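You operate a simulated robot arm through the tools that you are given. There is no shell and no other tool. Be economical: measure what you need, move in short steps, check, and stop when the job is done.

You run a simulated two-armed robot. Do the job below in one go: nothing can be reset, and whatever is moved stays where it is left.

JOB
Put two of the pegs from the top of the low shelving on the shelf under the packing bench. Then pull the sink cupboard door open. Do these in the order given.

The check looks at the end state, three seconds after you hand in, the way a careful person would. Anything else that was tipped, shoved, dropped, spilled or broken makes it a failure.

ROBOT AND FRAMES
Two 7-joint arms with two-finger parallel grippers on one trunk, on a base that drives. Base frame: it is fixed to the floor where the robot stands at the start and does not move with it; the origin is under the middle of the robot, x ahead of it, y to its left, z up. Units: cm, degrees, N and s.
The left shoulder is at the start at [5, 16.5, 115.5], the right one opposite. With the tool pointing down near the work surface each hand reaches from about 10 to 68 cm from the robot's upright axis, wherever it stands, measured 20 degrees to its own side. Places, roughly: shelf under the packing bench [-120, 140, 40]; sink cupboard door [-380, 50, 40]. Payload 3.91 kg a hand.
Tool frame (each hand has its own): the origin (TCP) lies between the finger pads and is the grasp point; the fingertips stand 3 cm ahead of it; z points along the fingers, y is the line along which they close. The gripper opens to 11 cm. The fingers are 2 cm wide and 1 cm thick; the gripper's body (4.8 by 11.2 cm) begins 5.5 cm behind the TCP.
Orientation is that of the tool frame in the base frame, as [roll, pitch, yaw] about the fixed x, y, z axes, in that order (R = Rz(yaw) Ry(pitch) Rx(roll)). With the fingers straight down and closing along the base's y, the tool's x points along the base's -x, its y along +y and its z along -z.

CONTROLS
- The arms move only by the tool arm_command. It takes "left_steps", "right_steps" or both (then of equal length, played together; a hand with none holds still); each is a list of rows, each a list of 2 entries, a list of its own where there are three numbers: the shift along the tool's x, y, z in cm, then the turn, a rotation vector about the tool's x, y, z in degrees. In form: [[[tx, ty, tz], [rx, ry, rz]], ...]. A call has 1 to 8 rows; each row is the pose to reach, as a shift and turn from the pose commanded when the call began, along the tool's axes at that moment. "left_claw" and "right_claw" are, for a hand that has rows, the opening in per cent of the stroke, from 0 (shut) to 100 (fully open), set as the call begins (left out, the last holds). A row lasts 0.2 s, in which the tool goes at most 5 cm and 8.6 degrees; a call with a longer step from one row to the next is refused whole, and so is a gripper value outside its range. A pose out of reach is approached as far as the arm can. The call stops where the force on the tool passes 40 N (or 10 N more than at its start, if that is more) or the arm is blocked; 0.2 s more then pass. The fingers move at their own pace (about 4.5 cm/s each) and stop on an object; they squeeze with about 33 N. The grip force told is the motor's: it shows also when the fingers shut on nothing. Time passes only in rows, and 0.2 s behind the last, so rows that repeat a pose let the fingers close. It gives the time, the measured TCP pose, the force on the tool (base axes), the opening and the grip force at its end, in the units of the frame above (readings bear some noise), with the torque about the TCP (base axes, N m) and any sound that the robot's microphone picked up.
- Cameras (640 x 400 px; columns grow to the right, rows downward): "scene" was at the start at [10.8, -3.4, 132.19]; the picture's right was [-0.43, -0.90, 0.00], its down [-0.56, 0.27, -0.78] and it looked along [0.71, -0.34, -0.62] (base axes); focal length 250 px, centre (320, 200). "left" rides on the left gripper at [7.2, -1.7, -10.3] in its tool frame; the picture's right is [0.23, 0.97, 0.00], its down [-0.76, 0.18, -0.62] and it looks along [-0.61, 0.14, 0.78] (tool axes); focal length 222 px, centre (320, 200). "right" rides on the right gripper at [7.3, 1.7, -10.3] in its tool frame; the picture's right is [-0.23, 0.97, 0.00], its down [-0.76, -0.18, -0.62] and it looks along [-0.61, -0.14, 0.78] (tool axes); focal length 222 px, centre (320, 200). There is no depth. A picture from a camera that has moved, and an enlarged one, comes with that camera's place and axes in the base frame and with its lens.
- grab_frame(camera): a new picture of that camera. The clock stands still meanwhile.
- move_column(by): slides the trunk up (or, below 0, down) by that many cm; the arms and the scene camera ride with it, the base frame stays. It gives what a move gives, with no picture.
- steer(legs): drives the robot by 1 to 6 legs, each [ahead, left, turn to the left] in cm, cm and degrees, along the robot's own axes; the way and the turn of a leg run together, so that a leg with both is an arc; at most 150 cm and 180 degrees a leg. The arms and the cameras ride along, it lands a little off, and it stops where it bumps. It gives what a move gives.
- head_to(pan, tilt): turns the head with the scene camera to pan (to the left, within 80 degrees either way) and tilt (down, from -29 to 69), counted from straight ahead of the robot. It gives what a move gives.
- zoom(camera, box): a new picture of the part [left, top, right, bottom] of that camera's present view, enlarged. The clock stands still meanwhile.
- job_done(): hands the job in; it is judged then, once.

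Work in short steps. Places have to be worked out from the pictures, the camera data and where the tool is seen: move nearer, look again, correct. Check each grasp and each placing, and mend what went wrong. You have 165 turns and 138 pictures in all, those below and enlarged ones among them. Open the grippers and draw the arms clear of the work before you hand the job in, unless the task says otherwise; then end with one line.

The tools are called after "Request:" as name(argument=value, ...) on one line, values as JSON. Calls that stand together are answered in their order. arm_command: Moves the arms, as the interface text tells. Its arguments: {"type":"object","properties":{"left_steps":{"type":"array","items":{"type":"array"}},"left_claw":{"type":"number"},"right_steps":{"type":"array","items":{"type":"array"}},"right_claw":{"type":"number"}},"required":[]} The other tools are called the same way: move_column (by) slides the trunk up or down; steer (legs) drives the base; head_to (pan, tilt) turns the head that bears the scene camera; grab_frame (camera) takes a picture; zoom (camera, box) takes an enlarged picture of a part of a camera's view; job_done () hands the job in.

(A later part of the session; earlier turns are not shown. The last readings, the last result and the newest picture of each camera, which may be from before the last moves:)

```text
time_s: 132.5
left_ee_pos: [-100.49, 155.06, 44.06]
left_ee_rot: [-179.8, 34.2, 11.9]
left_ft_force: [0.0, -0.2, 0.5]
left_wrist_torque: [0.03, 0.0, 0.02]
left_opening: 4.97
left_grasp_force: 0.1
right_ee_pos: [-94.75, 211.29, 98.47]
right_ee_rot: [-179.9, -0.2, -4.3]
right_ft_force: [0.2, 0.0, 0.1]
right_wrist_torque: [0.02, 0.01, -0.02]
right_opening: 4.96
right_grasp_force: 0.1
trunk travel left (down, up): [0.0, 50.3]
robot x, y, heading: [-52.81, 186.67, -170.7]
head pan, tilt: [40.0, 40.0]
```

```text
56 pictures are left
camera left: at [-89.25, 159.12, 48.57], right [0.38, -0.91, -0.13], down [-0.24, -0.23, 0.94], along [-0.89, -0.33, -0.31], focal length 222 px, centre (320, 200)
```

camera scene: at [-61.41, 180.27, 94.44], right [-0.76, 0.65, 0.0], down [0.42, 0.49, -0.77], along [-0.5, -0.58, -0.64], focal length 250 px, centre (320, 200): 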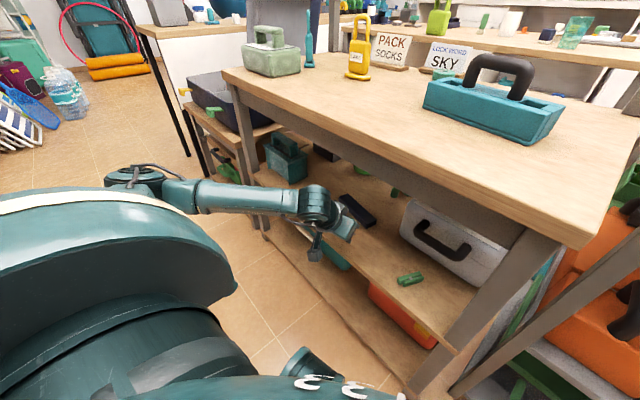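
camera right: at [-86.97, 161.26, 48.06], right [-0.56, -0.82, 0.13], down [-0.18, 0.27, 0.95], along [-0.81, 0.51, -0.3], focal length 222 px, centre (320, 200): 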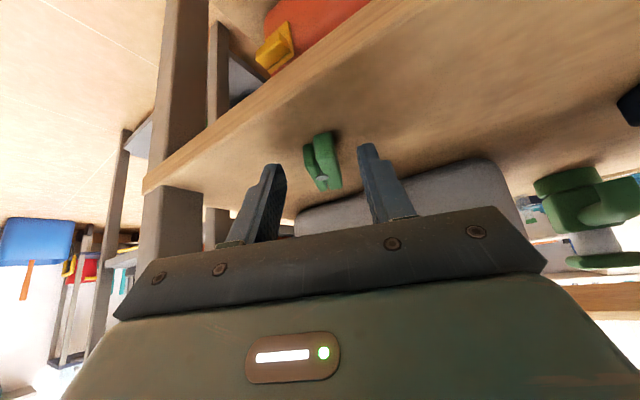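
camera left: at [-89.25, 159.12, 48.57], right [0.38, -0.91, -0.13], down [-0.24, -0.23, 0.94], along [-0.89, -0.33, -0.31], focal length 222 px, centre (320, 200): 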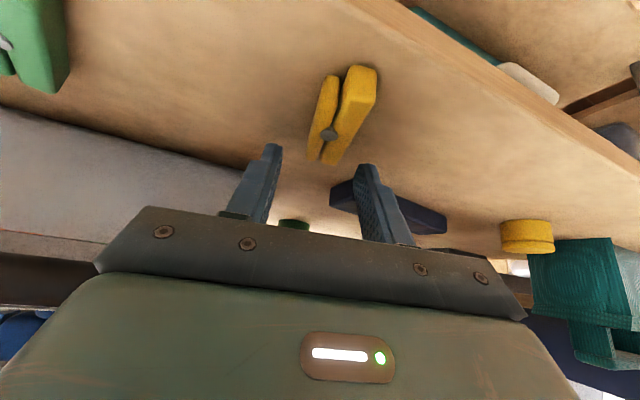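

Yellow lies flat, fully on the shelf (x≈-94 to -101). I raise the hand 4 cm and back out.

Request:
arm_command(left_steps=[[[-0.8, 0, -1.2], [0, 0, 0]], [[-1.7, 0, -2.4], [0, 0, 0]], [[-2.5, 0, -3.6], [0, 0, 0]], [[-2.5, 0, -3.6], [0, 0, 0]]])

Request:
steer(legs=[[-29.6, 4.9, 0]])

Request:
head_to(pan=20, tilt=35)

Request:
grab_frame(camera="scene")

```text
time_s: 133.5
left_ee_pos: [-100.35, 155.02, 48.35]
left_ee_rot: [-179.8, 34.1, 11.9]
left_ft_force: [-0.3, -0.6, -0.3]
left_wrist_torque: [0.01, -0.01, -0.03]
left_opening: 4.96
left_grasp_force: 0.1
right_ee_pos: [-94.69, 211.21, 98.37]
right_ee_rot: [-180.0, -0.2, -4.2]
right_ft_force: [-0.2, -0.6, 0.4]
right_wrist_torque: [0.02, 0.02, -0.01]
right_opening: 4.97
right_grasp_force: 0.0
trunk travel left (down, up): [0.0, 50.3]
robot x, y, heading: [-53.23, 186.97, -170.9]
head pan, tilt: [40.0, 40.0]
```

```text
time_s: 135.6
left_ee_pos: [-70.17, 154.79, 48.49]
left_ee_rot: [-179.8, 34.1, 12.0]
left_ft_force: [-0.6, -0.3, -0.4]
left_wrist_torque: [0.05, 0.02, -0.01]
left_opening: 4.93
left_grasp_force: 0.0
right_ee_pos: [-64.48, 211.17, 98.35]
right_ee_rot: [-179.9, -0.2, -4.1]
right_ft_force: [-1.0, -0.2, -0.3]
right_wrist_torque: [0.01, -0.01, -0.02]
right_opening: 4.96
right_grasp_force: 0.0
trunk travel left (down, up): [0.0, 50.3]
robot x, y, heading: [-22.71, 186.8, -170.6]
head pan, tilt: [40.0, 40.0]
```

```text
time_s: 136.4
left_ee_pos: [-70.2, 154.86, 48.34]
left_ee_rot: [-179.8, 34.1, 12.1]
left_ft_force: [-0.1, -0.1, -0.1]
left_wrist_torque: [0.01, -0.02, 0.04]
left_opening: 4.94
left_grasp_force: 0.0
right_ee_pos: [-64.46, 211.08, 98.44]
right_ee_rot: [-179.8, -0.2, -4.2]
right_ft_force: [0.5, 0.6, -0.3]
right_wrist_torque: [0.0, -0.03, 0.04]
right_opening: 4.98
right_grasp_force: 0.0
trunk travel left (down, up): [0.0, 50.3]
robot x, y, heading: [-23.04, 186.86, -170.5]
head pan, tilt: [20.0, 35.0]
```

```text
55 pictures are left
camera scene: at [-33.3, 182.33, 95.19], right [-0.49, 0.87, 0.0], down [0.5, 0.28, -0.82], along [-0.71, -0.4, -0.57], focal length 250 px, centre (320, 200)
```

scene: 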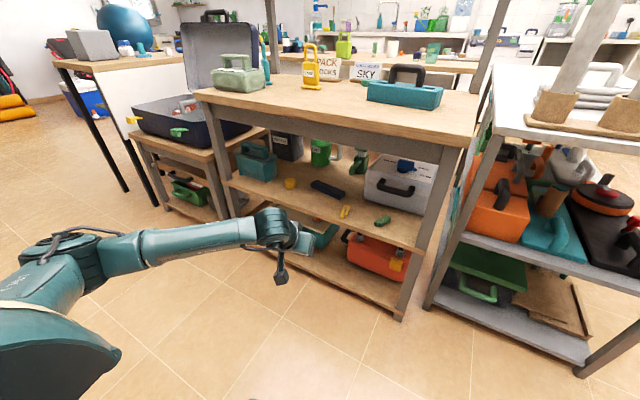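

Both pegs are on the shelf and nothing else moved. Now for the cupboard: I untilt and lift the left hand, then raise the trunk to survey.

Request:
arm_command(left_steps=[[[-1.5, -0.6, -3.8], [0, 7, 0]], [[-3, -1.2, -7.6], [0, 14, 0]], [[-4.4, -1.8, -11.4], [0, 21, 0]], [[-5.8, -2.4, -15.3], [0, 28, 0]], [[-7.3, -3.1, -19.2], [0, 34, 0]], [[-7.3, -3.1, -19.2], [0, 34, 0]]])

Request:
arm_command(left_steps=[[[2, -2, -3], [0, 0, 0]], [[4, -4, -6], [0, 0, 0]], [[6, -6, -9], [0, 0, 0]], [[8, -8, -12], [0, 0, 0]], [[10, -10, -15], [0, 0, 0]], [[12, -11, -18], [0, 0, 0]]])

Request:
move_column(by=37)

Request:
head_to(pan=60, tilt=20)

Request:
grab_frame(camera="scene")

Request:
head_to(pan=0, tilt=20)

Request:
grab_frame(camera="scene")

```text
time_s: 137.8
left_ee_pos: [-66.21, 158.84, 68.38]
left_ee_rot: [-179.9, 0.1, 11.9]
left_ft_force: [-1.4, 0.3, -0.4]
left_wrist_torque: [0.02, 0.01, 0.0]
left_opening: 4.95
left_grasp_force: 0.1
right_ee_pos: [-64.66, 211.18, 98.54]
right_ee_rot: [-180.0, -0.2, -4.2]
right_ft_force: [-0.4, -0.3, 0.4]
right_wrist_torque: [0.02, -0.02, 0.01]
right_opening: 4.93
right_grasp_force: 0.1
trunk travel left (down, up): [0.0, 50.3]
robot x, y, heading: [-22.69, 186.78, -170.5]
head pan, tilt: [20.0, 35.0]
```

```text
time_s: 139.2
left_ee_pos: [-56.65, 171.74, 86.35]
left_ee_rot: [-179.9, 0.0, 12.0]
left_ft_force: [0.0, -0.7, 0.0]
left_wrist_torque: [0.02, -0.01, 0.01]
left_opening: 4.97
left_grasp_force: 0.0
right_ee_pos: [-64.47, 211.07, 98.4]
right_ee_rot: [-179.9, -0.2, -4.1]
right_ft_force: [1.3, 0.1, -0.7]
right_wrist_torque: [-0.03, 0.0, 0.01]
right_opening: 4.96
right_grasp_force: 0.0
trunk travel left (down, up): [0.0, 50.3]
robot x, y, heading: [-22.4, 186.82, -170.4]
head pan, tilt: [20.0, 35.0]
```

```text
time_s: 142.8
left_ee_pos: [-56.83, 171.67, 123.26]
left_ee_rot: [-179.8, 0.1, 12.0]
left_ft_force: [-0.1, -0.7, 0.1]
left_wrist_torque: [0.02, 0.03, 0.03]
left_opening: 4.95
left_grasp_force: 0.1
right_ee_pos: [-64.58, 210.98, 135.42]
right_ee_rot: [-179.9, -0.2, -4.2]
right_ft_force: [-0.2, 0.0, 0.2]
right_wrist_torque: [0.0, 0.04, 0.01]
right_opening: 4.93
right_grasp_force: 0.0
trunk travel left (down, up): [-37.0, 13.3]
robot x, y, heading: [-22.93, 187.28, -170.7]
head pan, tilt: [20.0, 35.0]
```

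```text
time_s: 143.8
left_ee_pos: [-56.66, 171.79, 123.26]
left_ee_rot: [-179.8, 0.2, 11.9]
left_ft_force: [-0.1, 0.6, 0.4]
left_wrist_torque: [0.03, 0.05, -0.03]
left_opening: 4.95
left_grasp_force: 0.1
right_ee_pos: [-64.54, 211.04, 135.51]
right_ee_rot: [-179.9, -0.2, -4.2]
right_ft_force: [0.3, 0.5, 0.0]
right_wrist_torque: [-0.04, 0.02, 0.01]
right_opening: 4.92
right_grasp_force: 0.0
trunk travel left (down, up): [-37.0, 13.3]
robot x, y, heading: [-22.79, 186.92, -170.4]
head pan, tilt: [60.0, 20.0]
```

```text
54 pictures are left
camera scene: at [-28.92, 177.94, 134.58], right [-0.94, 0.35, 0.0], down [0.12, 0.32, -0.94], along [-0.33, -0.88, -0.34], focal length 250 px, centre (320, 200)
```

scene: 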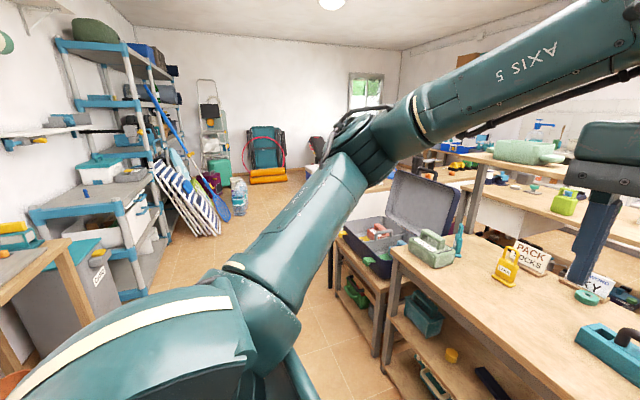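

```text
time_s: 145.1
left_ee_pos: [-56.73, 171.69, 123.31]
left_ee_rot: [-179.9, 0.1, 11.9]
left_ft_force: [-0.5, 0.8, -0.5]
left_wrist_torque: [0.01, 0.01, 0.02]
left_opening: 4.95
left_grasp_force: 0.1
right_ee_pos: [-64.5, 211.19, 135.49]
right_ee_rot: [-179.9, -0.2, -4.2]
right_ft_force: [-0.3, -0.7, -0.9]
right_wrist_torque: [0.03, -0.02, 0.0]
right_opening: 4.93
right_grasp_force: 0.0
trunk travel left (down, up): [-37.0, 13.3]
robot x, y, heading: [-22.64, 186.89, -170.7]
head pan, tilt: [0.0, 20.0]
```

```text
53 pictures are left
camera scene: at [-34.81, 185.13, 134.58], right [-0.16, 0.99, 0.0], down [0.34, 0.06, -0.94], along [-0.93, -0.15, -0.34], focal length 250 px, centre (320, 200)
```

scene: 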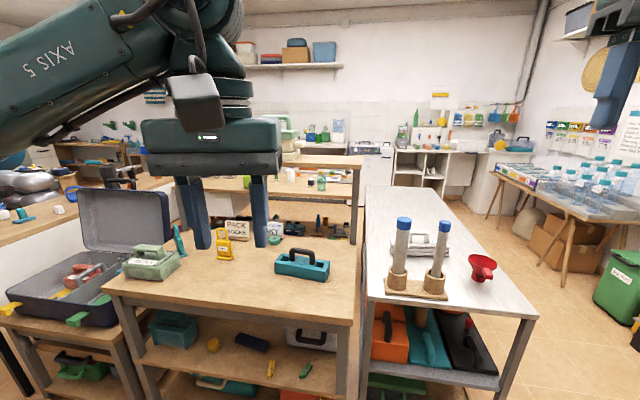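

Layout: island between y≈-15 and 240; the sink counter is at the far wall x≈-380. I'll go back down the aisle (facing -y) and look for a passage around the island's near end.

Request:
steer(legs=[[0, 0, 80.6], [150, 0, 0], [40, 0, 0]])

Request:
head_to(pan=-45, tilt=22)

Request:
grab_frame(camera="scene")

Request:
head_to(pan=0, tilt=30)

Request:
grab_frame(camera="scene")

```text
time_s: 158.2
left_ee_pos: [-10.89, -39.14, 123.35]
left_ee_rot: [-179.7, 0.1, 93.0]
left_ft_force: [0.4, 0.3, 0.6]
left_wrist_torque: [0.02, 0.0, 0.01]
left_opening: 4.92
left_grasp_force: 0.0
right_ee_pos: [-50.97, -40.71, 135.42]
right_ee_rot: [-179.9, -0.2, 76.8]
right_ft_force: [-0.7, -1.1, -0.2]
right_wrist_torque: [0.02, -0.01, 0.0]
right_opening: 4.96
right_grasp_force: 0.2
trunk travel left (down, up): [-37.0, 13.3]
robot x, y, heading: [-20.5, -2.99, -89.7]
head pan, tilt: [0.0, 20.0]
```

```text
time_s: 159.3
left_ee_pos: [-10.93, -39.1, 123.35]
left_ee_rot: [-179.8, 0.1, 93.0]
left_ft_force: [-0.2, -0.5, 0.0]
left_wrist_torque: [0.0, -0.01, 0.0]
left_opening: 4.96
left_grasp_force: 0.0
right_ee_pos: [-50.92, -40.65, 135.44]
right_ee_rot: [-179.9, -0.2, 76.8]
right_ft_force: [-0.2, -0.4, -0.6]
right_wrist_torque: [0.03, 0.01, -0.03]
right_opening: 4.95
right_grasp_force: 0.0
trunk travel left (down, up): [-37.0, 13.3]
robot x, y, heading: [-20.44, -3.46, -89.7]
head pan, tilt: [-45.0, 22.0]
```

```text
52 pictures are left
camera scene: at [-26.93, -12.56, 134.26], right [-0.71, 0.7, 0.0], down [0.26, 0.27, -0.93], along [-0.65, -0.66, -0.37], focal length 250 px, centre (320, 200)
```

scene: 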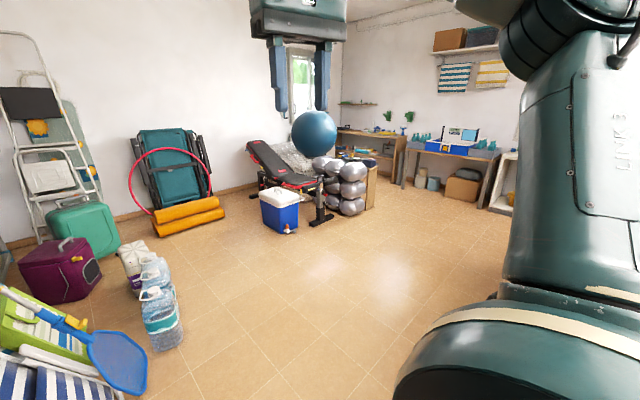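

```text
time_s: 160.4
left_ee_pos: [-11.0, -39.1, 123.36]
left_ee_rot: [-179.8, 0.1, 93.0]
left_ft_force: [-0.9, 0.7, -1.1]
left_wrist_torque: [-0.02, -0.01, 0.01]
left_opening: 4.94
left_grasp_force: 0.0
right_ee_pos: [-51.01, -40.67, 135.48]
right_ee_rot: [-179.9, -0.2, 76.8]
right_ft_force: [0.2, -0.7, 0.1]
right_wrist_torque: [0.03, -0.02, 0.0]
right_opening: 4.94
right_grasp_force: 0.0
trunk travel left (down, up): [-37.0, 13.3]
robot x, y, heading: [-20.45, -3.29, -90.0]
head pan, tilt: [0.0, 30.0]
```

```text
51 pictures are left
camera scene: at [-20.36, -14.99, 132.98], right [-1.0, -0.01, 0.0], down [0.0, 0.5, -0.87], along [0.01, -0.87, -0.5], focal length 250 px, centre (320, 200)
```

scene: 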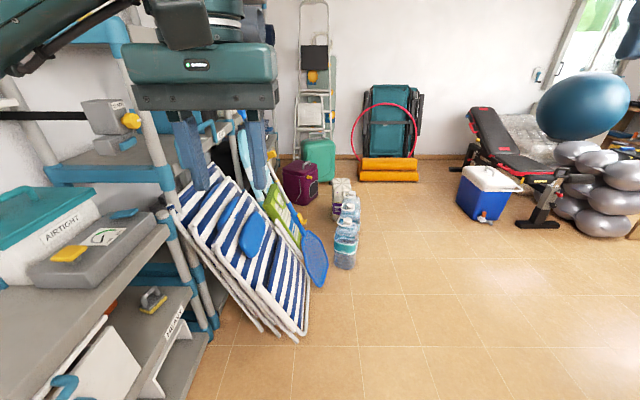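

Open floor toward -x at y≈-60. I move 58 cm further in -y, turn right to face -x, and look.

Request:
steer(legs=[[20, -40, 0], [38, 0, 0], [0, 0, -90]])

Request:
head_to(pan=-15, tilt=20)

Request:
grab_frame(camera="scene")

```text
time_s: 170.4
left_ee_pos: [-96.06, -71.63, 123.33]
left_ee_rot: [-179.8, 0.1, 2.6]
left_ft_force: [-0.5, -0.1, 0.0]
left_wrist_torque: [0.02, 0.03, 0.01]
left_opening: 4.94
left_grasp_force: 0.1
right_ee_pos: [-97.15, -31.4, 135.52]
right_ee_rot: [-180.0, -0.1, -13.6]
right_ft_force: [0.5, 0.4, 0.4]
right_wrist_torque: [0.02, -0.01, 0.01]
right_opening: 4.94
right_grasp_force: 0.1
trunk travel left (down, up): [-37.0, 13.3]
robot x, y, heading: [-60.57, -62.48, 180.2]
head pan, tilt: [0.0, 30.0]
```

```text
time_s: 171.2
left_ee_pos: [-96.02, -71.58, 123.43]
left_ee_rot: [-179.7, 0.0, 2.4]
left_ft_force: [0.2, 0.0, 0.2]
left_wrist_torque: [-0.01, -0.01, 0.0]
left_opening: 4.95
left_grasp_force: 0.1
right_ee_pos: [-97.31, -31.39, 135.44]
right_ee_rot: [-179.9, -0.1, -13.6]
right_ft_force: [0.5, -0.6, -0.6]
right_wrist_torque: [0.0, 0.01, -0.01]
right_opening: 4.96
right_grasp_force: 0.1
trunk travel left (down, up): [-37.0, 13.3]
robot x, y, heading: [-60.36, -62.19, 179.9]
head pan, tilt: [-15.0, 20.0]
```

```text
50 pictures are left
camera scene: at [-72.0, -59.48, 134.58], right [0.26, 0.97, 0.0], down [0.33, -0.09, -0.94], along [-0.91, 0.24, -0.34], focal length 250 px, centre (320, 200)
```

scene: 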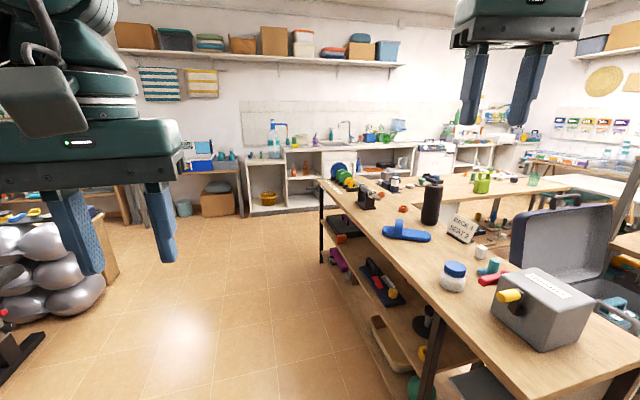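

The counter with taps is visible at the back wall. I zoom in on it.

Request:
zoom(camera="scene", box=[220, 100, 480, 230])

```text
2.46 times, centred on (350, 165) of scene
camera zoom: at [-72.0, -59.48, 134.58], right [0.26, 0.97, 0.0], down [0.33, -0.09, -0.94], along [-0.91, 0.24, -0.34], focal length 615 px, centre (246, 286)
```

zoom: 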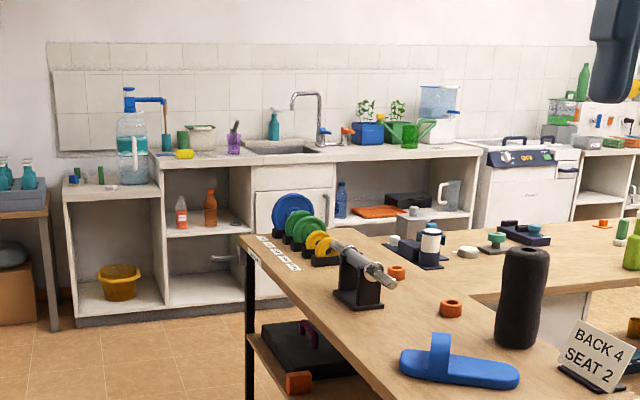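

Sink with white cupboard door is at about x≈-380, y 25–50; island's west end is x≈-268. I drive along y≈-62 to x≈-290 and look.

Request:
steer(legs=[[130, 0, 0], [100, 0, 0]])

Request:
head_to(pan=-45, tilt=35)

Request:
grab_frame(camera="scene")

```text
time_s: 182.5
left_ee_pos: [-326.45, -68.92, 123.36]
left_ee_rot: [-179.8, 0.1, 2.3]
left_ft_force: [0.2, -0.5, -0.3]
left_wrist_torque: [-0.01, -0.01, 0.0]
left_opening: 4.95
left_grasp_force: 0.1
right_ee_pos: [-327.4, -28.81, 135.45]
right_ee_rot: [-179.9, -0.2, -14.1]
right_ft_force: [-0.1, 0.0, 0.5]
right_wrist_torque: [0.03, 0.01, 0.01]
right_opening: 4.94
right_grasp_force: 0.1
trunk travel left (down, up): [-37.0, 13.3]
robot x, y, heading: [-290.29, -59.72, 179.6]
head pan, tilt: [-15.0, 20.0]
```

```text
time_s: 183.4
left_ee_pos: [-326.46, -68.9, 123.28]
left_ee_rot: [-179.8, 0.1, 2.2]
left_ft_force: [0.1, 0.8, -0.8]
left_wrist_torque: [0.0, 0.02, 0.02]
left_opening: 4.94
left_grasp_force: 0.1
right_ee_pos: [-327.31, -28.7, 135.53]
right_ee_rot: [-179.9, -0.1, -13.9]
right_ft_force: [-0.2, 0.4, 0.4]
right_wrist_torque: [0.01, 0.01, -0.01]
right_opening: 4.95
right_grasp_force: 0.0
trunk travel left (down, up): [-37.0, 13.3]
robot x, y, heading: [-290.67, -59.74, 179.8]
head pan, tilt: [-45.0, 35.0]
```

```text
48 pictures are left
camera scene: at [-299.5, -53.2, 132.2], right [0.71, 0.7, 0.0], down [0.4, -0.41, -0.82], along [-0.58, 0.58, -0.57], focal length 250 px, centre (320, 200)
```

scene: 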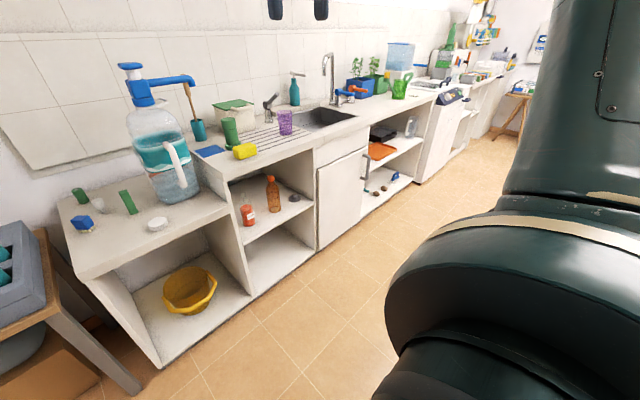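

The door (y≈30–75, hinge at its -y side) has a vertical bar handle at about [-378, 67, 47–66]. Plan: grip the handle with the right hand, then drive an arc about the hinge. I move ahead to x≈-320, then sidestep right, and look.

Request:
steer(legs=[[28, 0, 0], [0, -60, 0]])

Request:
head_to(pan=-30, tilt=40)

Request:
grab_frame(camera="scene")

```text
time_s: 190.7
left_ee_pos: [-353.45, -8.24, 123.34]
left_ee_rot: [-179.8, 0.1, 1.9]
left_ft_force: [-0.5, -0.2, -0.2]
left_wrist_torque: [-0.01, -0.01, 0.01]
left_opening: 4.95
left_grasp_force: 0.1
right_ee_pos: [-354.13, 31.83, 135.46]
right_ee_rot: [-179.9, -0.2, -14.2]
right_ft_force: [0.1, 0.0, -0.4]
right_wrist_torque: [-0.02, -0.01, 0.04]
right_opening: 4.95
right_grasp_force: 0.0
trunk travel left (down, up): [-37.0, 13.3]
robot x, y, heading: [-317.29, 0.98, 179.6]
head pan, tilt: [-45.0, 35.0]
```

```text
time_s: 191.5
left_ee_pos: [-353.49, -8.25, 123.31]
left_ee_rot: [-179.8, 0.1, 1.9]
left_ft_force: [0.9, 0.6, 0.6]
left_wrist_torque: [0.02, 0.0, 0.0]
left_opening: 4.97
left_grasp_force: 0.1
right_ee_pos: [-354.15, 31.82, 135.41]
right_ee_rot: [-179.9, -0.3, -14.3]
right_ft_force: [-0.3, -0.1, 0.3]
right_wrist_torque: [0.04, 0.0, -0.01]
right_opening: 4.96
right_grasp_force: 0.0
trunk travel left (down, up): [-37.0, 13.3]
robot x, y, heading: [-317.26, 0.82, 179.3]
head pan, tilt: [-30.0, 40.0]
```

```text
47 pictures are left
camera scene: at [-327.59, 5.36, 131.44], right [0.51, 0.86, 0.0], down [0.55, -0.33, -0.77], along [-0.66, 0.39, -0.64], focal length 250 px, centre (320, 200)
```

scene: 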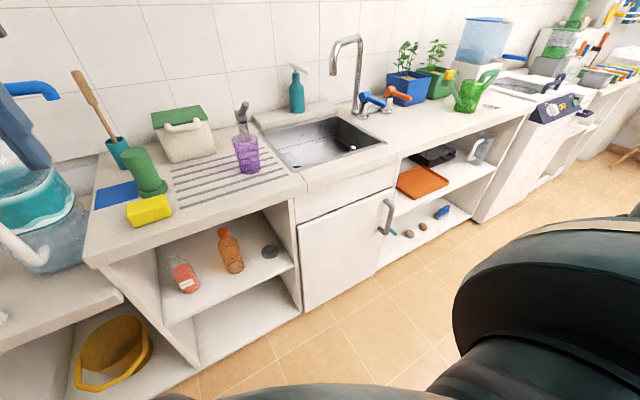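

Triangulated: handle bar at [-381, 70, z 45–64], door from hinge y≈30 to y≈78, face x≈-385. I sidestep to y≈42, lower the trunk, and shape the right arm: first tool-down at 45 ahead/28 right.

Request:
steer(legs=[[-0.5, -41, 0.4]])

Request:
move_column(by=-36)

Request:
arm_command(right_steps=[[[-1, 0, 4.5], [0, 0, -4]], [[-2, 0, 9], [0, 0, -8]], [[-3, 0, 13.5], [0, 0, -12]], [[-4, 0, 18], [0, 0, -16]], [[-5, 0, 22], [0, 0, -20]], [[-6, 0, 26], [0, 0, -24]], [[-7, 0, 30], [0, 0, -24]], [[-7, 0, 32], [0, 0, -24]]])

Request:
grab_frame(camera="scene")

```text
time_s: 195.7
left_ee_pos: [-352.51, 32.83, 123.32]
left_ee_rot: [-179.8, 0.3, 2.1]
left_ft_force: [-0.6, 0.2, -0.3]
left_wrist_torque: [0.04, 0.01, 0.02]
left_opening: 4.96
left_grasp_force: 0.0
right_ee_pos: [-353.45, 72.89, 135.56]
right_ee_rot: [-179.9, -0.2, -14.0]
right_ft_force: [0.3, 0.4, -0.1]
right_wrist_torque: [0.02, 0.01, -0.02]
right_opening: 4.95
right_grasp_force: 0.0
trunk travel left (down, up): [-37.0, 13.3]
robot x, y, heading: [-316.89, 41.95, 179.5]
head pan, tilt: [-30.0, 40.0]
```

```text
time_s: 199.2
left_ee_pos: [-352.56, 32.78, 87.2]
left_ee_rot: [-179.7, 0.2, 2.1]
left_ft_force: [0.5, 0.5, -0.3]
left_wrist_torque: [0.0, 0.02, 0.0]
left_opening: 4.94
left_grasp_force: 0.0
right_ee_pos: [-353.36, 73.03, 99.5]
right_ee_rot: [-179.9, -0.2, -14.1]
right_ft_force: [0.0, -0.6, 0.6]
right_wrist_torque: [-0.04, -0.02, 0.01]
right_opening: 4.97
right_grasp_force: 0.0
trunk travel left (down, up): [-1.0, 49.3]
robot x, y, heading: [-316.67, 42.1, 179.5]
head pan, tilt: [-30.0, 40.0]
```

```text
time_s: 201.0
left_ee_pos: [-352.54, 32.81, 87.41]
left_ee_rot: [-179.9, 0.2, 2.1]
left_ft_force: [0.0, -0.2, 0.3]
left_wrist_torque: [0.0, 0.01, 0.03]
left_opening: 4.95
left_grasp_force: 0.0
right_ee_pos: [-360.12, 74.62, 67.61]
right_ee_rot: [179.9, -0.2, 10.0]
right_ft_force: [-0.3, 0.6, 0.3]
right_wrist_torque: [-0.02, -0.02, 0.0]
right_opening: 4.96
right_grasp_force: 0.0
trunk travel left (down, up): [-1.0, 49.3]
robot x, y, heading: [-316.48, 41.91, 179.2]
head pan, tilt: [-30.0, 40.0]
```

```text
46 pictures are left
camera scene: at [-326.69, 46.53, 95.44], right [0.51, 0.86, 0.0], down [0.55, -0.33, -0.77], along [-0.66, 0.39, -0.64], focal length 250 px, centre (320, 200)
```

scene: 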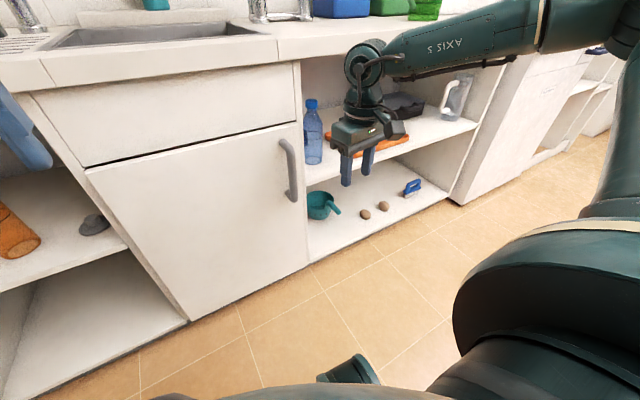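

Handle refined: y≈68.5, z 47–66. I tilt the right hand 45° forward while moving to about [-365, 70, 57], fingers opened.

Request:
arm_command(right_steps=[[[-1, 0.6, 1.7], [0, -7.5, 0]], [[-2, 1.2, 3.5], [0, -15, 0]], [[-3, 1.8, 5.2], [0, -22.5, 0]], [[-4, 2.4, 7], [0, -30, 0]], [[-5, 3, 8.8], [0, -37.5, 0]], [[-5.7, 3.5, 10.5], [0, -45, 0]], [[-5.7, 3.5, 10.5], [0, -45, 0]]], right_claw=60)

Request:
grab_frame(camera="scene")

Request:
grab_frame(camera="right")

```text
time_s: 202.6
left_ee_pos: [-352.55, 32.78, 87.41]
left_ee_rot: [-179.8, 0.1, 2.1]
left_ft_force: [0.0, -0.5, -0.9]
left_wrist_torque: [0.02, -0.01, 0.0]
left_opening: 4.96
left_grasp_force: 0.0
right_ee_pos: [-364.98, 70.06, 56.98]
right_ee_rot: [179.8, 44.8, 9.8]
right_ft_force: [0.4, -0.1, 0.2]
right_wrist_torque: [0.06, -0.01, 0.0]
right_opening: 6.61
right_grasp_force: 0.0
trunk travel left (down, up): [-1.0, 49.3]
robot x, y, heading: [-316.67, 42.13, 179.5]
head pan, tilt: [-30.0, 40.0]
```

```text
45 pictures are left
camera scene: at [-326.69, 46.53, 95.44], right [0.51, 0.86, 0.0], down [0.55, -0.33, -0.77], along [-0.66, 0.39, -0.64], focal length 250 px, centre (320, 200)
```

scene: 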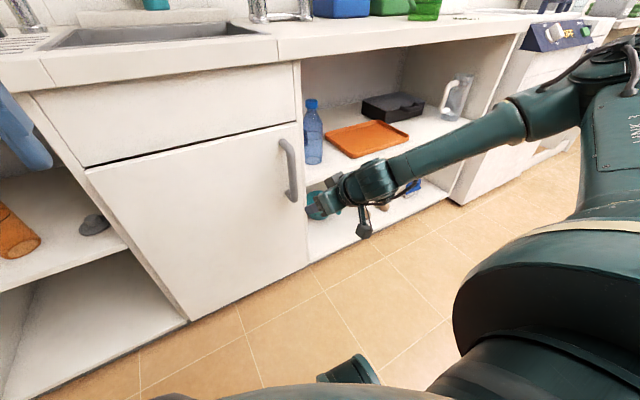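

```text
44 pictures are left
camera right: at [-352.49, 70.56, 59.09], right [0.01, -0.99, 0.16], down [-0.13, 0.16, 0.98], along [-0.99, -0.03, -0.13], focal length 222 px, centre (320, 200)
```

right: 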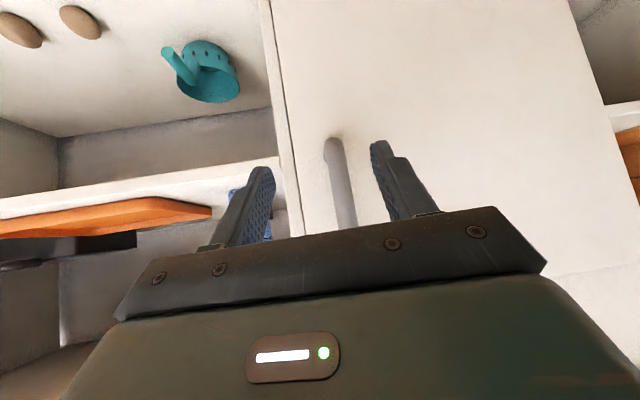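

The handle lies between the fingers (y≈66.8). I drive 12 cm ahead with 3 cm to the left and look.

Request:
steer(legs=[[12, 3, 0]])

Request:
grab_frame(camera="right")

Request:
grab_frame(camera="scene")

```text
time_s: 203.9
left_ee_pos: [-364.31, 30.23, 87.34]
left_ee_rot: [-179.8, 0.0, 2.1]
left_ft_force: [-0.6, -0.1, 0.4]
left_wrist_torque: [-0.01, -0.01, -0.04]
left_opening: 4.92
left_grasp_force: 0.0
right_ee_pos: [-376.44, 67.35, 56.82]
right_ee_rot: [179.6, 44.3, 9.4]
right_ft_force: [3.2, 0.2, 1.7]
right_wrist_torque: [-0.02, 0.26, -0.02]
right_opening: 6.59
right_grasp_force: 0.1
trunk travel left (down, up): [-1.0, 49.3]
robot x, y, heading: [-328.3, 39.31, 179.4]
head pan, tilt: [-30.0, 40.0]
stopped in leg 1: the force on the tool passed its limit at 99 N (the readings are from after the stop); the commanded pose is now the measured one
```

```text
43 pictures are left
camera right: at [-363.9, 67.84, 59.05], right [0.0, -0.99, 0.16], down [-0.14, 0.16, 0.98], along [-0.99, -0.03, -0.13], focal length 222 px, centre (320, 200)
```

right: 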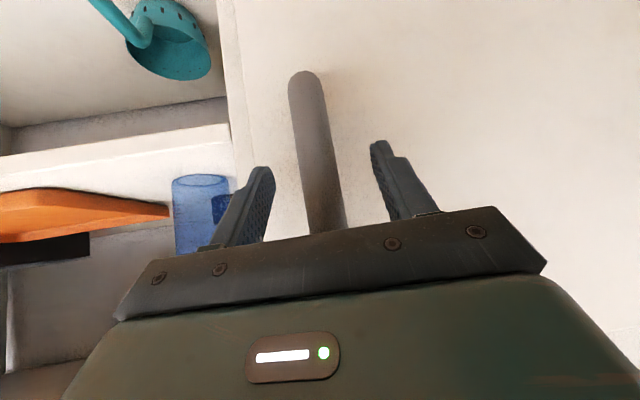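

```text
42 pictures are left
camera scene: at [-338.47, 43.82, 95.43], right [0.51, 0.86, 0.0], down [0.55, -0.33, -0.77], along [-0.66, 0.39, -0.64], focal length 250 px, centre (320, 200)
```

scene: 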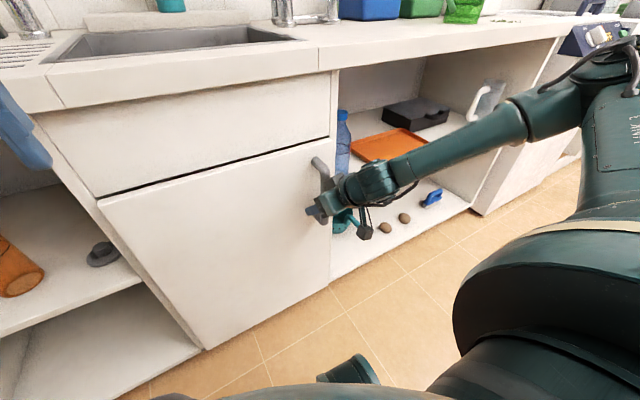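

Triangulating shows the bar is at x≈-376.5 (door face ≈-380), so the fingertips just touched the door and the bar is already at the TCP. I close the gripper.

Request:
arm_command(right_steps=[[[0, 0, -0.3], [0, 0, 0]], [[0, 0, -0.3], [0, 0, 0]], [[0, 0, -0.3], [0, 0, 0]], [[0, 0, -0.3], [0, 0, 0]], [[0, 0, -0.3], [0, 0, 0]], [[0, 0, -0.3], [0, 0, 0]]], right_claw=0)

Request:
grab_frame(camera="right")

```text
time_s: 205.3
left_ee_pos: [-364.35, 30.15, 87.39]
left_ee_rot: [-179.8, 0.0, 2.0]
left_ft_force: [0.2, -0.2, 0.2]
left_wrist_torque: [-0.01, 0.01, 0.03]
left_opening: 4.97
left_grasp_force: 0.1
right_ee_pos: [-376.18, 67.41, 57.09]
right_ee_rot: [179.6, 44.3, 9.5]
right_ft_force: [1.6, -9.8, -3.5]
right_wrist_torque: [0.32, 0.19, 0.11]
right_opening: 2.19
right_grasp_force: 44.8
trunk travel left (down, up): [-1.0, 49.3]
robot x, y, heading: [-328.35, 39.6, 179.5]
head pan, tilt: [-30.0, 40.0]
```

```text
41 pictures are left
camera right: at [-363.74, 67.81, 59.29], right [0.01, -0.99, 0.16], down [-0.14, 0.16, 0.98], along [-0.99, -0.03, -0.14], focal length 222 px, centre (320, 200)
```

right: 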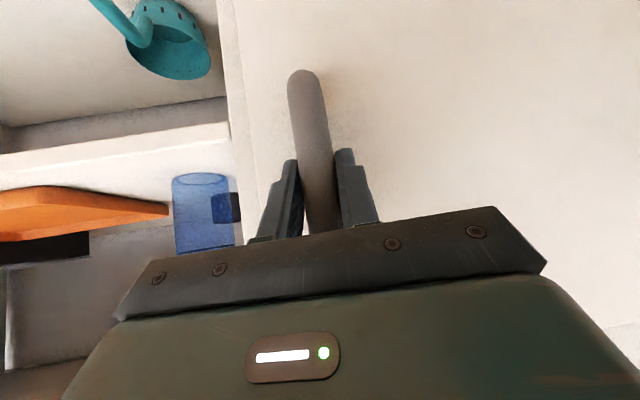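

Bar gripped (2.2 cm, firm). Hinge is at about (-381, 28); I drive a first small 5° arc about it to test.

Request:
steer(legs=[[-1, 4.6, -5]])

Request:
grab_frame(camera="scene")

```text
time_s: 206.4
left_ee_pos: [-364.28, 28.66, 87.27]
left_ee_rot: [-179.8, 0.0, -3.1]
left_ft_force: [1.0, 0.6, -0.3]
left_wrist_torque: [-0.01, 0.03, 0.0]
left_opening: 4.98
left_grasp_force: 0.0
right_ee_pos: [-372.87, 66.76, 57.02]
right_ee_rot: [179.4, 44.4, 4.5]
right_ft_force: [-6.3, -27.6, -8.8]
right_wrist_torque: [0.66, 0.03, -0.15]
right_opening: 2.18
right_grasp_force: 44.7
trunk travel left (down, up): [-1.0, 49.3]
robot x, y, heading: [-327.72, 34.33, 174.3]
head pan, tilt: [-30.0, 40.0]
```

```text
40 pictures are left
camera scene: at [-337.38, 39.99, 95.43], right [0.58, 0.81, 0.0], down [0.52, -0.37, -0.77], along [-0.62, 0.45, -0.64], focal length 250 px, centre (320, 200)
```

scene: 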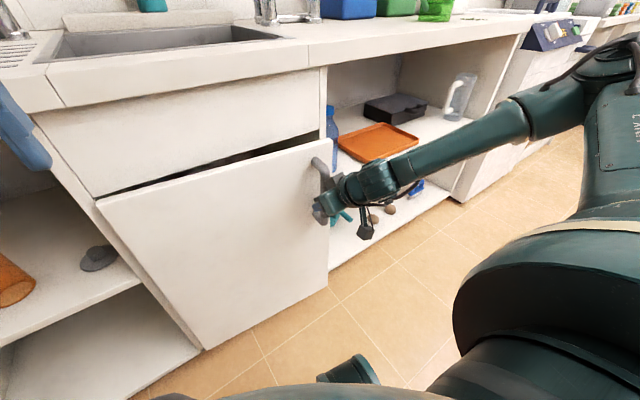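

The door is swinging open. Side force of -28 N suggests the hinge is a bit deeper; I relieve 0.5 cm toward -y and go on with an 8° arc.

Request:
arm_command(right_steps=[[[0, 0.3, 0], [0, 0, 0]], [[0, 0.5, 0], [0, 0, 0]]])

Request:
steer(legs=[[-1.65, 7.7, -8]])

```text
time_s: 207.0
left_ee_pos: [-364.2, 28.91, 87.41]
left_ee_rot: [-179.9, 0.2, -3.1]
left_ft_force: [-0.4, -0.5, 0.1]
left_wrist_torque: [-0.03, -0.01, -0.01]
left_opening: 4.94
left_grasp_force: 0.1
right_ee_pos: [-372.77, 66.63, 57.06]
right_ee_rot: [179.7, 44.5, 4.1]
right_ft_force: [4.5, 27.4, 11.1]
right_wrist_torque: [0.32, -1.3, -0.12]
right_opening: 2.18
right_grasp_force: 45.0
trunk travel left (down, up): [-1.0, 49.3]
robot x, y, heading: [-327.35, 34.94, 174.1]
head pan, tilt: [-30.0, 40.0]
```

```text
time_s: 208.0
left_ee_pos: [-364.3, 27.7, 87.26]
left_ee_rot: [-179.8, 0.1, -6.0]
left_ft_force: [0.1, 0.5, 0.5]
left_wrist_torque: [0.01, -0.01, -0.01]
left_opening: 4.93
left_grasp_force: 0.0
right_ee_pos: [-370.89, 66.11, 56.97]
right_ee_rot: [-179.9, 44.7, 1.0]
right_ft_force: [-0.3, 0.3, -1.6]
right_wrist_torque: [-0.14, 0.69, -0.02]
right_opening: 2.22
right_grasp_force: 45.4
trunk travel left (down, up): [-1.0, 49.3]
robot x, y, heading: [-327.46, 31.6, 171.0]
head pan, tilt: [-30.0, 40.0]
stopped in leg 1: the force on the tool passed its limit at 41 N (the readings are from after the stop); the commanded pose is now the measured one
```

Stopped at 41 N only because my relief had preloaded it; now the force is zero. I refine the hinge to (-382, 29) and continue 6°.

Request:
steer(legs=[[-1.16, 5.6, -6]])

```text
time_s: 209.2
left_ee_pos: [-364.47, 25.93, 87.31]
left_ee_rot: [-179.8, 0.1, -12.1]
left_ft_force: [-0.9, -0.5, 0.7]
left_wrist_torque: [-0.01, -0.01, -0.02]
left_opening: 4.96
left_grasp_force: 0.1
right_ee_pos: [-367.14, 64.93, 56.92]
right_ee_rot: [-179.9, 44.5, -5.0]
right_ft_force: [3.8, 11.3, 2.3]
right_wrist_torque: [-0.13, -0.52, -0.3]
right_opening: 2.23
right_grasp_force: 45.1
trunk travel left (down, up): [-1.0, 49.3]
robot x, y, heading: [-327.0, 26.07, 165.4]
head pan, tilt: [-30.0, 40.0]
```

Works well (11 N). Continue with two more 6° legs.

Request:
steer(legs=[[-1.1, 5.5, -6], [-1.1, 5.5, -6]])

Request:
grab_frame(camera="scene")

```text
time_s: 211.1
left_ee_pos: [-365.57, 22.45, 87.32]
left_ee_rot: [-179.8, 0.2, -24.0]
left_ft_force: [1.1, 0.3, 0.4]
left_wrist_torque: [0.01, -0.01, -0.01]
left_opening: 4.93
left_grasp_force: 0.0
right_ee_pos: [-360.05, 61.15, 57.07]
right_ee_rot: [-179.9, 44.6, -17.1]
right_ft_force: [-2.9, -4.3, -0.2]
right_wrist_torque: [-0.35, -0.57, -0.22]
right_opening: 2.18
right_grasp_force: 44.9
trunk travel left (down, up): [-1.0, 49.3]
robot x, y, heading: [-329.36, 15.11, 153.2]
head pan, tilt: [-30.0, 40.0]
```

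```text
39 pictures are left
camera scene: at [-336.43, 23.41, 95.44], right [0.84, 0.55, 0.0], down [0.35, -0.54, -0.77], along [-0.42, 0.64, -0.64], focal length 250 px, centre (320, 200)
```

scene: 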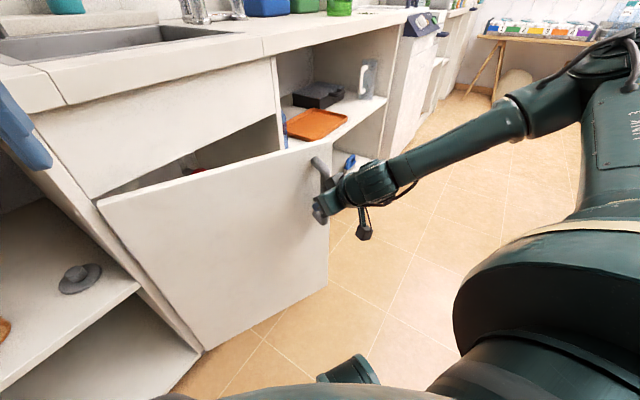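

26° open with low force. Before going on I check the left arm's elbow against the counter.

Request:
head_to(pan=45, tilt=30)

Request:
grab_frame(camera="scene")

```text
time_s: 212.6
left_ee_pos: [-365.65, 22.49, 87.13]
left_ee_rot: [-179.8, 0.1, -23.9]
left_ft_force: [-0.1, -0.9, -0.8]
left_wrist_torque: [-0.01, -0.01, 0.0]
left_opening: 4.96
left_grasp_force: 0.1
right_ee_pos: [-360.03, 61.11, 57.03]
right_ee_rot: [-179.9, 44.6, -17.1]
right_ft_force: [-0.6, -0.9, 0.3]
right_wrist_torque: [-0.42, 0.07, -0.06]
right_opening: 2.18
right_grasp_force: 45.4
trunk travel left (down, up): [-1.0, 49.3]
robot x, y, heading: [-329.16, 14.16, 153.2]
head pan, tilt: [45.0, 30.0]
```

```text
38 pictures are left
camera scene: at [-340.33, 13.48, 96.97], right [-0.31, 0.95, 0.0], down [0.47, 0.16, -0.87], along [-0.82, -0.27, -0.5], focal length 250 px, centre (320, 200)
```

scene: 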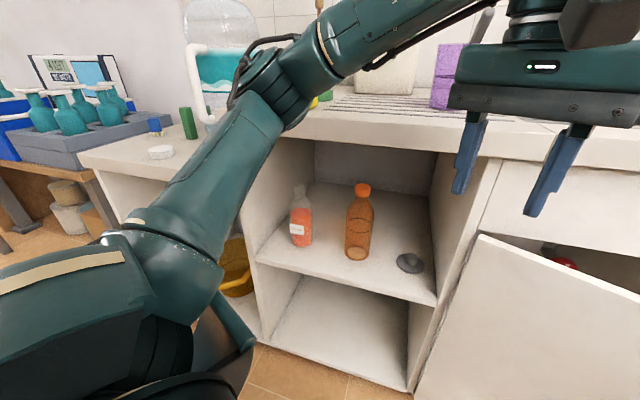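

The left elbow hangs just over the counter edge. I raise and retract the left hand so that its elbow lifts clear.

Request:
arm_command(left_steps=[[[1, 0, -3.5], [0, 0, 0]], [[2, 0, -7], [0, 0, 0]], [[4, 0, -10.5], [0, 0, 0]], [[6, 0, -14], [0, 0, 0]], [[8, 0, -17], [0, 0, 0]], [[10, 0, -19], [0, 0, 0]], [[10, 0, -19], [0, 0, 0]]])

Request:
grab_frame(camera="scene")

```text
time_s: 214.2
left_ee_pos: [-358.35, 19.06, 104.31]
left_ee_rot: [-179.8, 0.0, -24.0]
left_ft_force: [0.4, -0.7, -0.3]
left_wrist_torque: [-0.04, 0.03, -0.02]
left_opening: 4.95
left_grasp_force: 0.0
left hand out of reach, approached as far as the arm can: row 6, 7
right_ee_pos: [-360.04, 61.11, 57.12]
right_ee_rot: [-179.9, 44.6, -17.1]
right_ft_force: [-1.3, -1.1, 0.3]
right_wrist_torque: [-0.26, 0.17, 0.1]
right_opening: 2.19
right_grasp_force: 45.3
trunk travel left (down, up): [-1.0, 49.3]
robot x, y, heading: [-329.21, 14.78, 153.5]
head pan, tilt: [45.0, 30.0]
```

```text
37 pictures are left
camera scene: at [-340.33, 13.47, 96.98], right [-0.31, 0.95, 0.0], down [0.47, 0.16, -0.87], along [-0.82, -0.27, -0.5], focal length 250 px, centre (320, 200)
```

scene: 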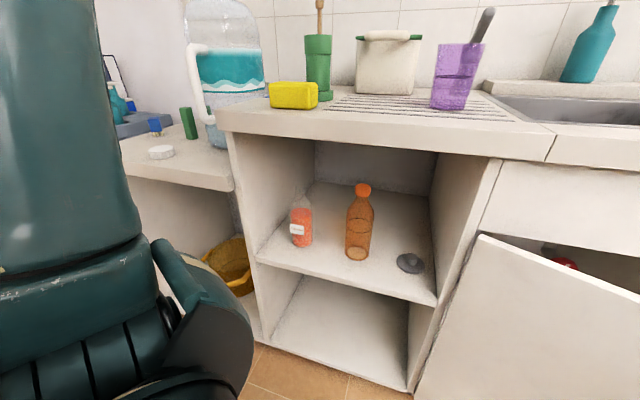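

The left arm is now up and clear. I continue the arc with four more 6° legs (to ~50°).

Request:
steer(legs=[[-1.1, 5.5, -6], [-1.1, 5.5, -6], [-1.1, 5.5, -6], [-1.1, 5.5, -6]])

Request:
head_to(pan=0, tilt=45)

Request:
grab_frame(camera="scene")

```text
time_s: 217.6
left_ee_pos: [-364.37, 10.84, 104.2]
left_ee_rot: [-179.9, 0.0, -47.8]
left_ft_force: [-0.6, -1.0, 0.7]
left_wrist_torque: [0.03, -0.01, 0.02]
left_opening: 4.96
left_grasp_force: 0.0
right_ee_pos: [-348.99, 49.82, 57.07]
right_ee_rot: [179.9, 44.5, -41.0]
right_ft_force: [-18.7, -12.1, 0.1]
right_wrist_torque: [-0.75, -0.66, 0.0]
right_opening: 2.16
right_grasp_force: 44.7
trunk travel left (down, up): [-1.0, 49.3]
robot x, y, heading: [-339.19, -5.18, 129.5]
head pan, tilt: [45.0, 30.0]
```

```text
time_s: 218.7
left_ee_pos: [-364.36, 10.8, 104.09]
left_ee_rot: [-179.7, 0.0, -47.8]
left_ft_force: [-0.3, -0.3, -1.0]
left_wrist_torque: [-0.02, -0.03, -0.01]
left_opening: 4.94
left_grasp_force: 0.1
right_ee_pos: [-349.1, 49.69, 57.01]
right_ee_rot: [179.8, 44.5, -40.9]
right_ft_force: [-2.7, -1.2, 1.6]
right_wrist_torque: [-0.15, -0.28, 0.0]
right_opening: 2.2
right_grasp_force: 45.3
trunk travel left (down, up): [-1.0, 49.3]
robot x, y, heading: [-339.64, -4.83, 129.5]
head pan, tilt: [0.0, 45.0]
```

```text
36 pictures are left
camera scene: at [-346.43, 3.79, 94.72], right [0.77, 0.64, 0.0], down [0.45, -0.55, -0.71], along [-0.45, 0.55, -0.71], focal length 250 px, centre (320, 200)
```

scene: 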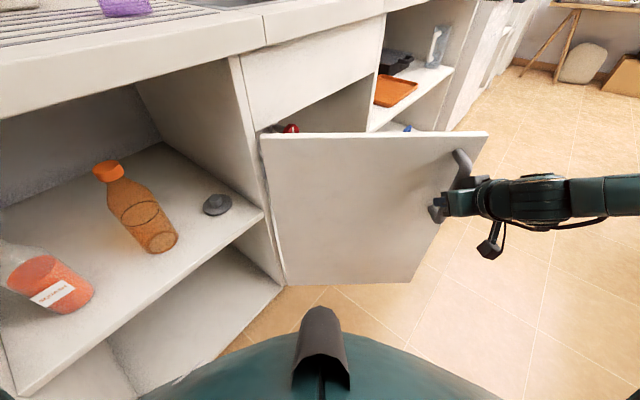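

Door ≈50° open. Further arcs would bring the base near the cabinet, so I now translate the base along the bar's path (bar pivots in the grip), first two steps.

Request:
steer(legs=[[-4.15, 0.8, 0], [-3.95, 1.2, 0]])

```text
time_s: 220.1
left_ee_pos: [-360.76, 3.42, 104.18]
left_ee_rot: [-179.9, 0.2, -47.8]
left_ft_force: [-0.5, 0.0, -0.5]
left_wrist_torque: [0.02, 0.04, 0.03]
left_opening: 4.95
left_grasp_force: 0.1
right_ee_pos: [-345.15, 42.43, 56.98]
right_ee_rot: [-179.9, 44.5, -41.1]
right_ft_force: [21.8, 6.6, 10.2]
right_wrist_torque: [-0.64, -0.55, 0.09]
right_opening: 2.18
right_grasp_force: 45.5
trunk travel left (down, up): [-1.0, 49.3]
robot x, y, heading: [-336.09, -12.49, 129.4]
head pan, tilt: [0.0, 45.0]
```

Door ~62° with moderate force. Two more steps, slightly more toward +x.

Request:
steer(legs=[[-3.95, 1.25, 0], [-3.66, 1.85, 0]])

Request:
grab_frame(camera="scene")

```text
time_s: 221.5
left_ee_pos: [-358.45, -4.31, 104.19]
left_ee_rot: [-179.8, -0.1, -47.8]
left_ft_force: [0.1, -0.5, 0.7]
left_wrist_torque: [0.0, 0.0, 0.01]
left_opening: 4.92
left_grasp_force: 0.2
right_ee_pos: [-342.9, 34.49, 57.06]
right_ee_rot: [180.0, 44.5, -40.9]
right_ft_force: [-15.2, -3.4, 1.1]
right_wrist_torque: [-0.75, -0.03, 0.3]
right_opening: 2.18
right_grasp_force: 44.7
trunk travel left (down, up): [-1.0, 49.3]
robot x, y, heading: [-333.12, -19.77, 129.4]
head pan, tilt: [0.0, 45.0]
```

```text
35 pictures are left
camera scene: at [-340.49, -11.42, 94.71], right [0.77, 0.63, 0.0], down [0.45, -0.55, -0.71], along [-0.45, 0.55, -0.71], focal length 250 px, centre (320, 200)
```

scene: 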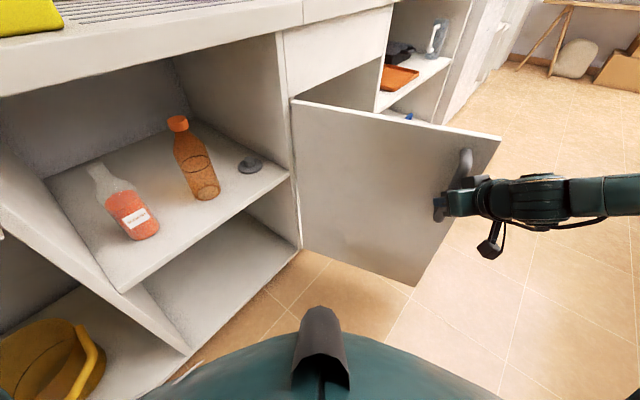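

Door is about 74° open. I release the handle and back the fingers straight off.

Request:
arm_command(right_steps=[[[0, 0, 0], [0, 0, 0]], [[0, 0, 0], [0, 0, 0]], [[0, 0, 0], [0, 0, 0]], [[0, 0, -1], [0, 0, 0]], [[0, 0, -3], [0, 0, 0]], [[0, 0, -5.5], [0, 0, 0]], [[0, 0, -8], [0, 0, 0]], [[0, 0, -8], [0, 0, 0]]], right_claw=62)

Request:
grab_frame(camera="scene")

Request:
grab_frame(camera="right")

```text
time_s: 223.3
left_ee_pos: [-358.44, -4.36, 104.14]
left_ee_rot: [-179.8, -0.1, -48.0]
left_ft_force: [0.0, -0.4, 0.9]
left_wrist_torque: [-0.04, -0.06, 0.01]
left_opening: 4.96
left_grasp_force: 0.1
right_ee_pos: [-338.67, 30.97, 62.66]
right_ee_rot: [-180.0, 44.5, -41.0]
right_ft_force: [-0.5, -0.1, 0.2]
right_wrist_torque: [0.02, -0.02, -0.01]
right_opening: 6.8
right_grasp_force: 0.0
trunk travel left (down, up): [-1.0, 49.3]
robot x, y, heading: [-333.38, -20.18, 129.1]
head pan, tilt: [0.0, 45.0]
```

```text
34 pictures are left
camera scene: at [-340.44, -11.41, 94.71], right [0.77, 0.64, 0.0], down [0.45, -0.55, -0.71], along [-0.45, 0.55, -0.71], focal length 250 px, centre (320, 200)
```

scene: 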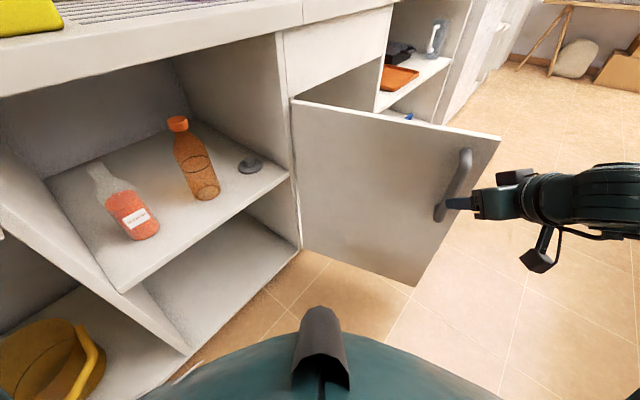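

```text
33 pictures are left
camera right: at [-330.32, 21.43, 64.92], right [-0.76, -0.63, 0.16], down [0.04, 0.2, 0.98], along [-0.65, 0.75, -0.13], focal length 222 px, centre (320, 200)
```

right: 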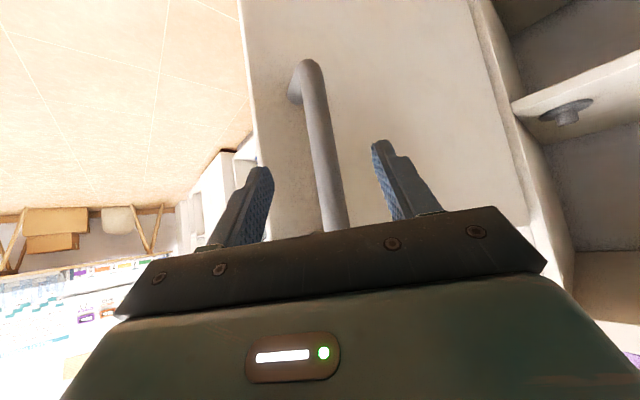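

The door stays put and the fingers are clear of the bar. I back the robot away 30 cm and check the result.

Request:
steer(legs=[[-30, 0, 0]])

Request:
head_to(pan=-5, tilt=30)

Request:
grab_frame(camera="scene")

```text
time_s: 225.3
left_ee_pos: [-339.33, -27.6, 104.17]
left_ee_rot: [-179.9, 0.0, -47.8]
left_ft_force: [-0.5, 0.1, 0.0]
left_wrist_torque: [0.0, 0.03, 0.01]
left_opening: 4.96
left_grasp_force: 0.0
right_ee_pos: [-319.61, 7.58, 62.64]
right_ee_rot: [180.0, 44.5, -40.9]
right_ft_force: [0.2, -0.1, -0.6]
right_wrist_torque: [0.01, -0.03, 0.01]
right_opening: 6.82
right_grasp_force: 0.0
trunk travel left (down, up): [-1.0, 49.3]
robot x, y, heading: [-314.4, -43.44, 129.6]
head pan, tilt: [0.0, 45.0]
```

```text
time_s: 226.1
left_ee_pos: [-339.42, -27.54, 104.23]
left_ee_rot: [-179.9, 0.0, -47.7]
left_ft_force: [0.7, -0.3, -0.5]
left_wrist_torque: [-0.04, -0.02, 0.01]
left_opening: 4.94
left_grasp_force: 0.1
right_ee_pos: [-319.62, 7.61, 62.75]
right_ee_rot: [-180.0, 44.6, -40.9]
right_ft_force: [-0.5, -0.3, 0.5]
right_wrist_torque: [0.01, 0.04, -0.02]
right_opening: 6.83
right_grasp_force: 0.1
trunk travel left (down, up): [-1.0, 49.3]
robot x, y, heading: [-314.61, -43.41, 129.3]
head pan, tilt: [-5.0, 30.0]
```

```text
32 pictures are left
camera scene: at [-321.3, -33.46, 96.97], right [0.82, 0.57, 0.0], down [0.28, -0.41, -0.87], along [-0.49, 0.71, -0.5], focal length 250 px, centre (320, 200)
```

scene: 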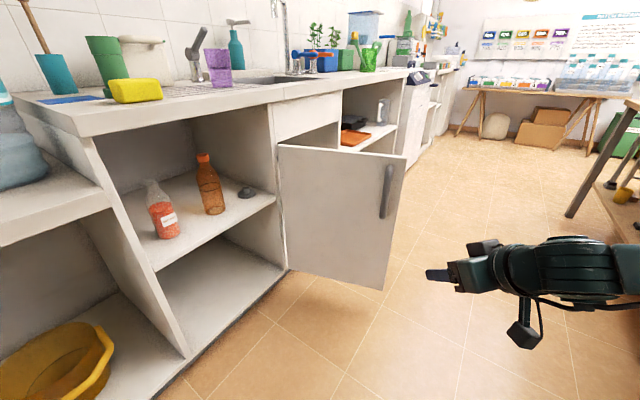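

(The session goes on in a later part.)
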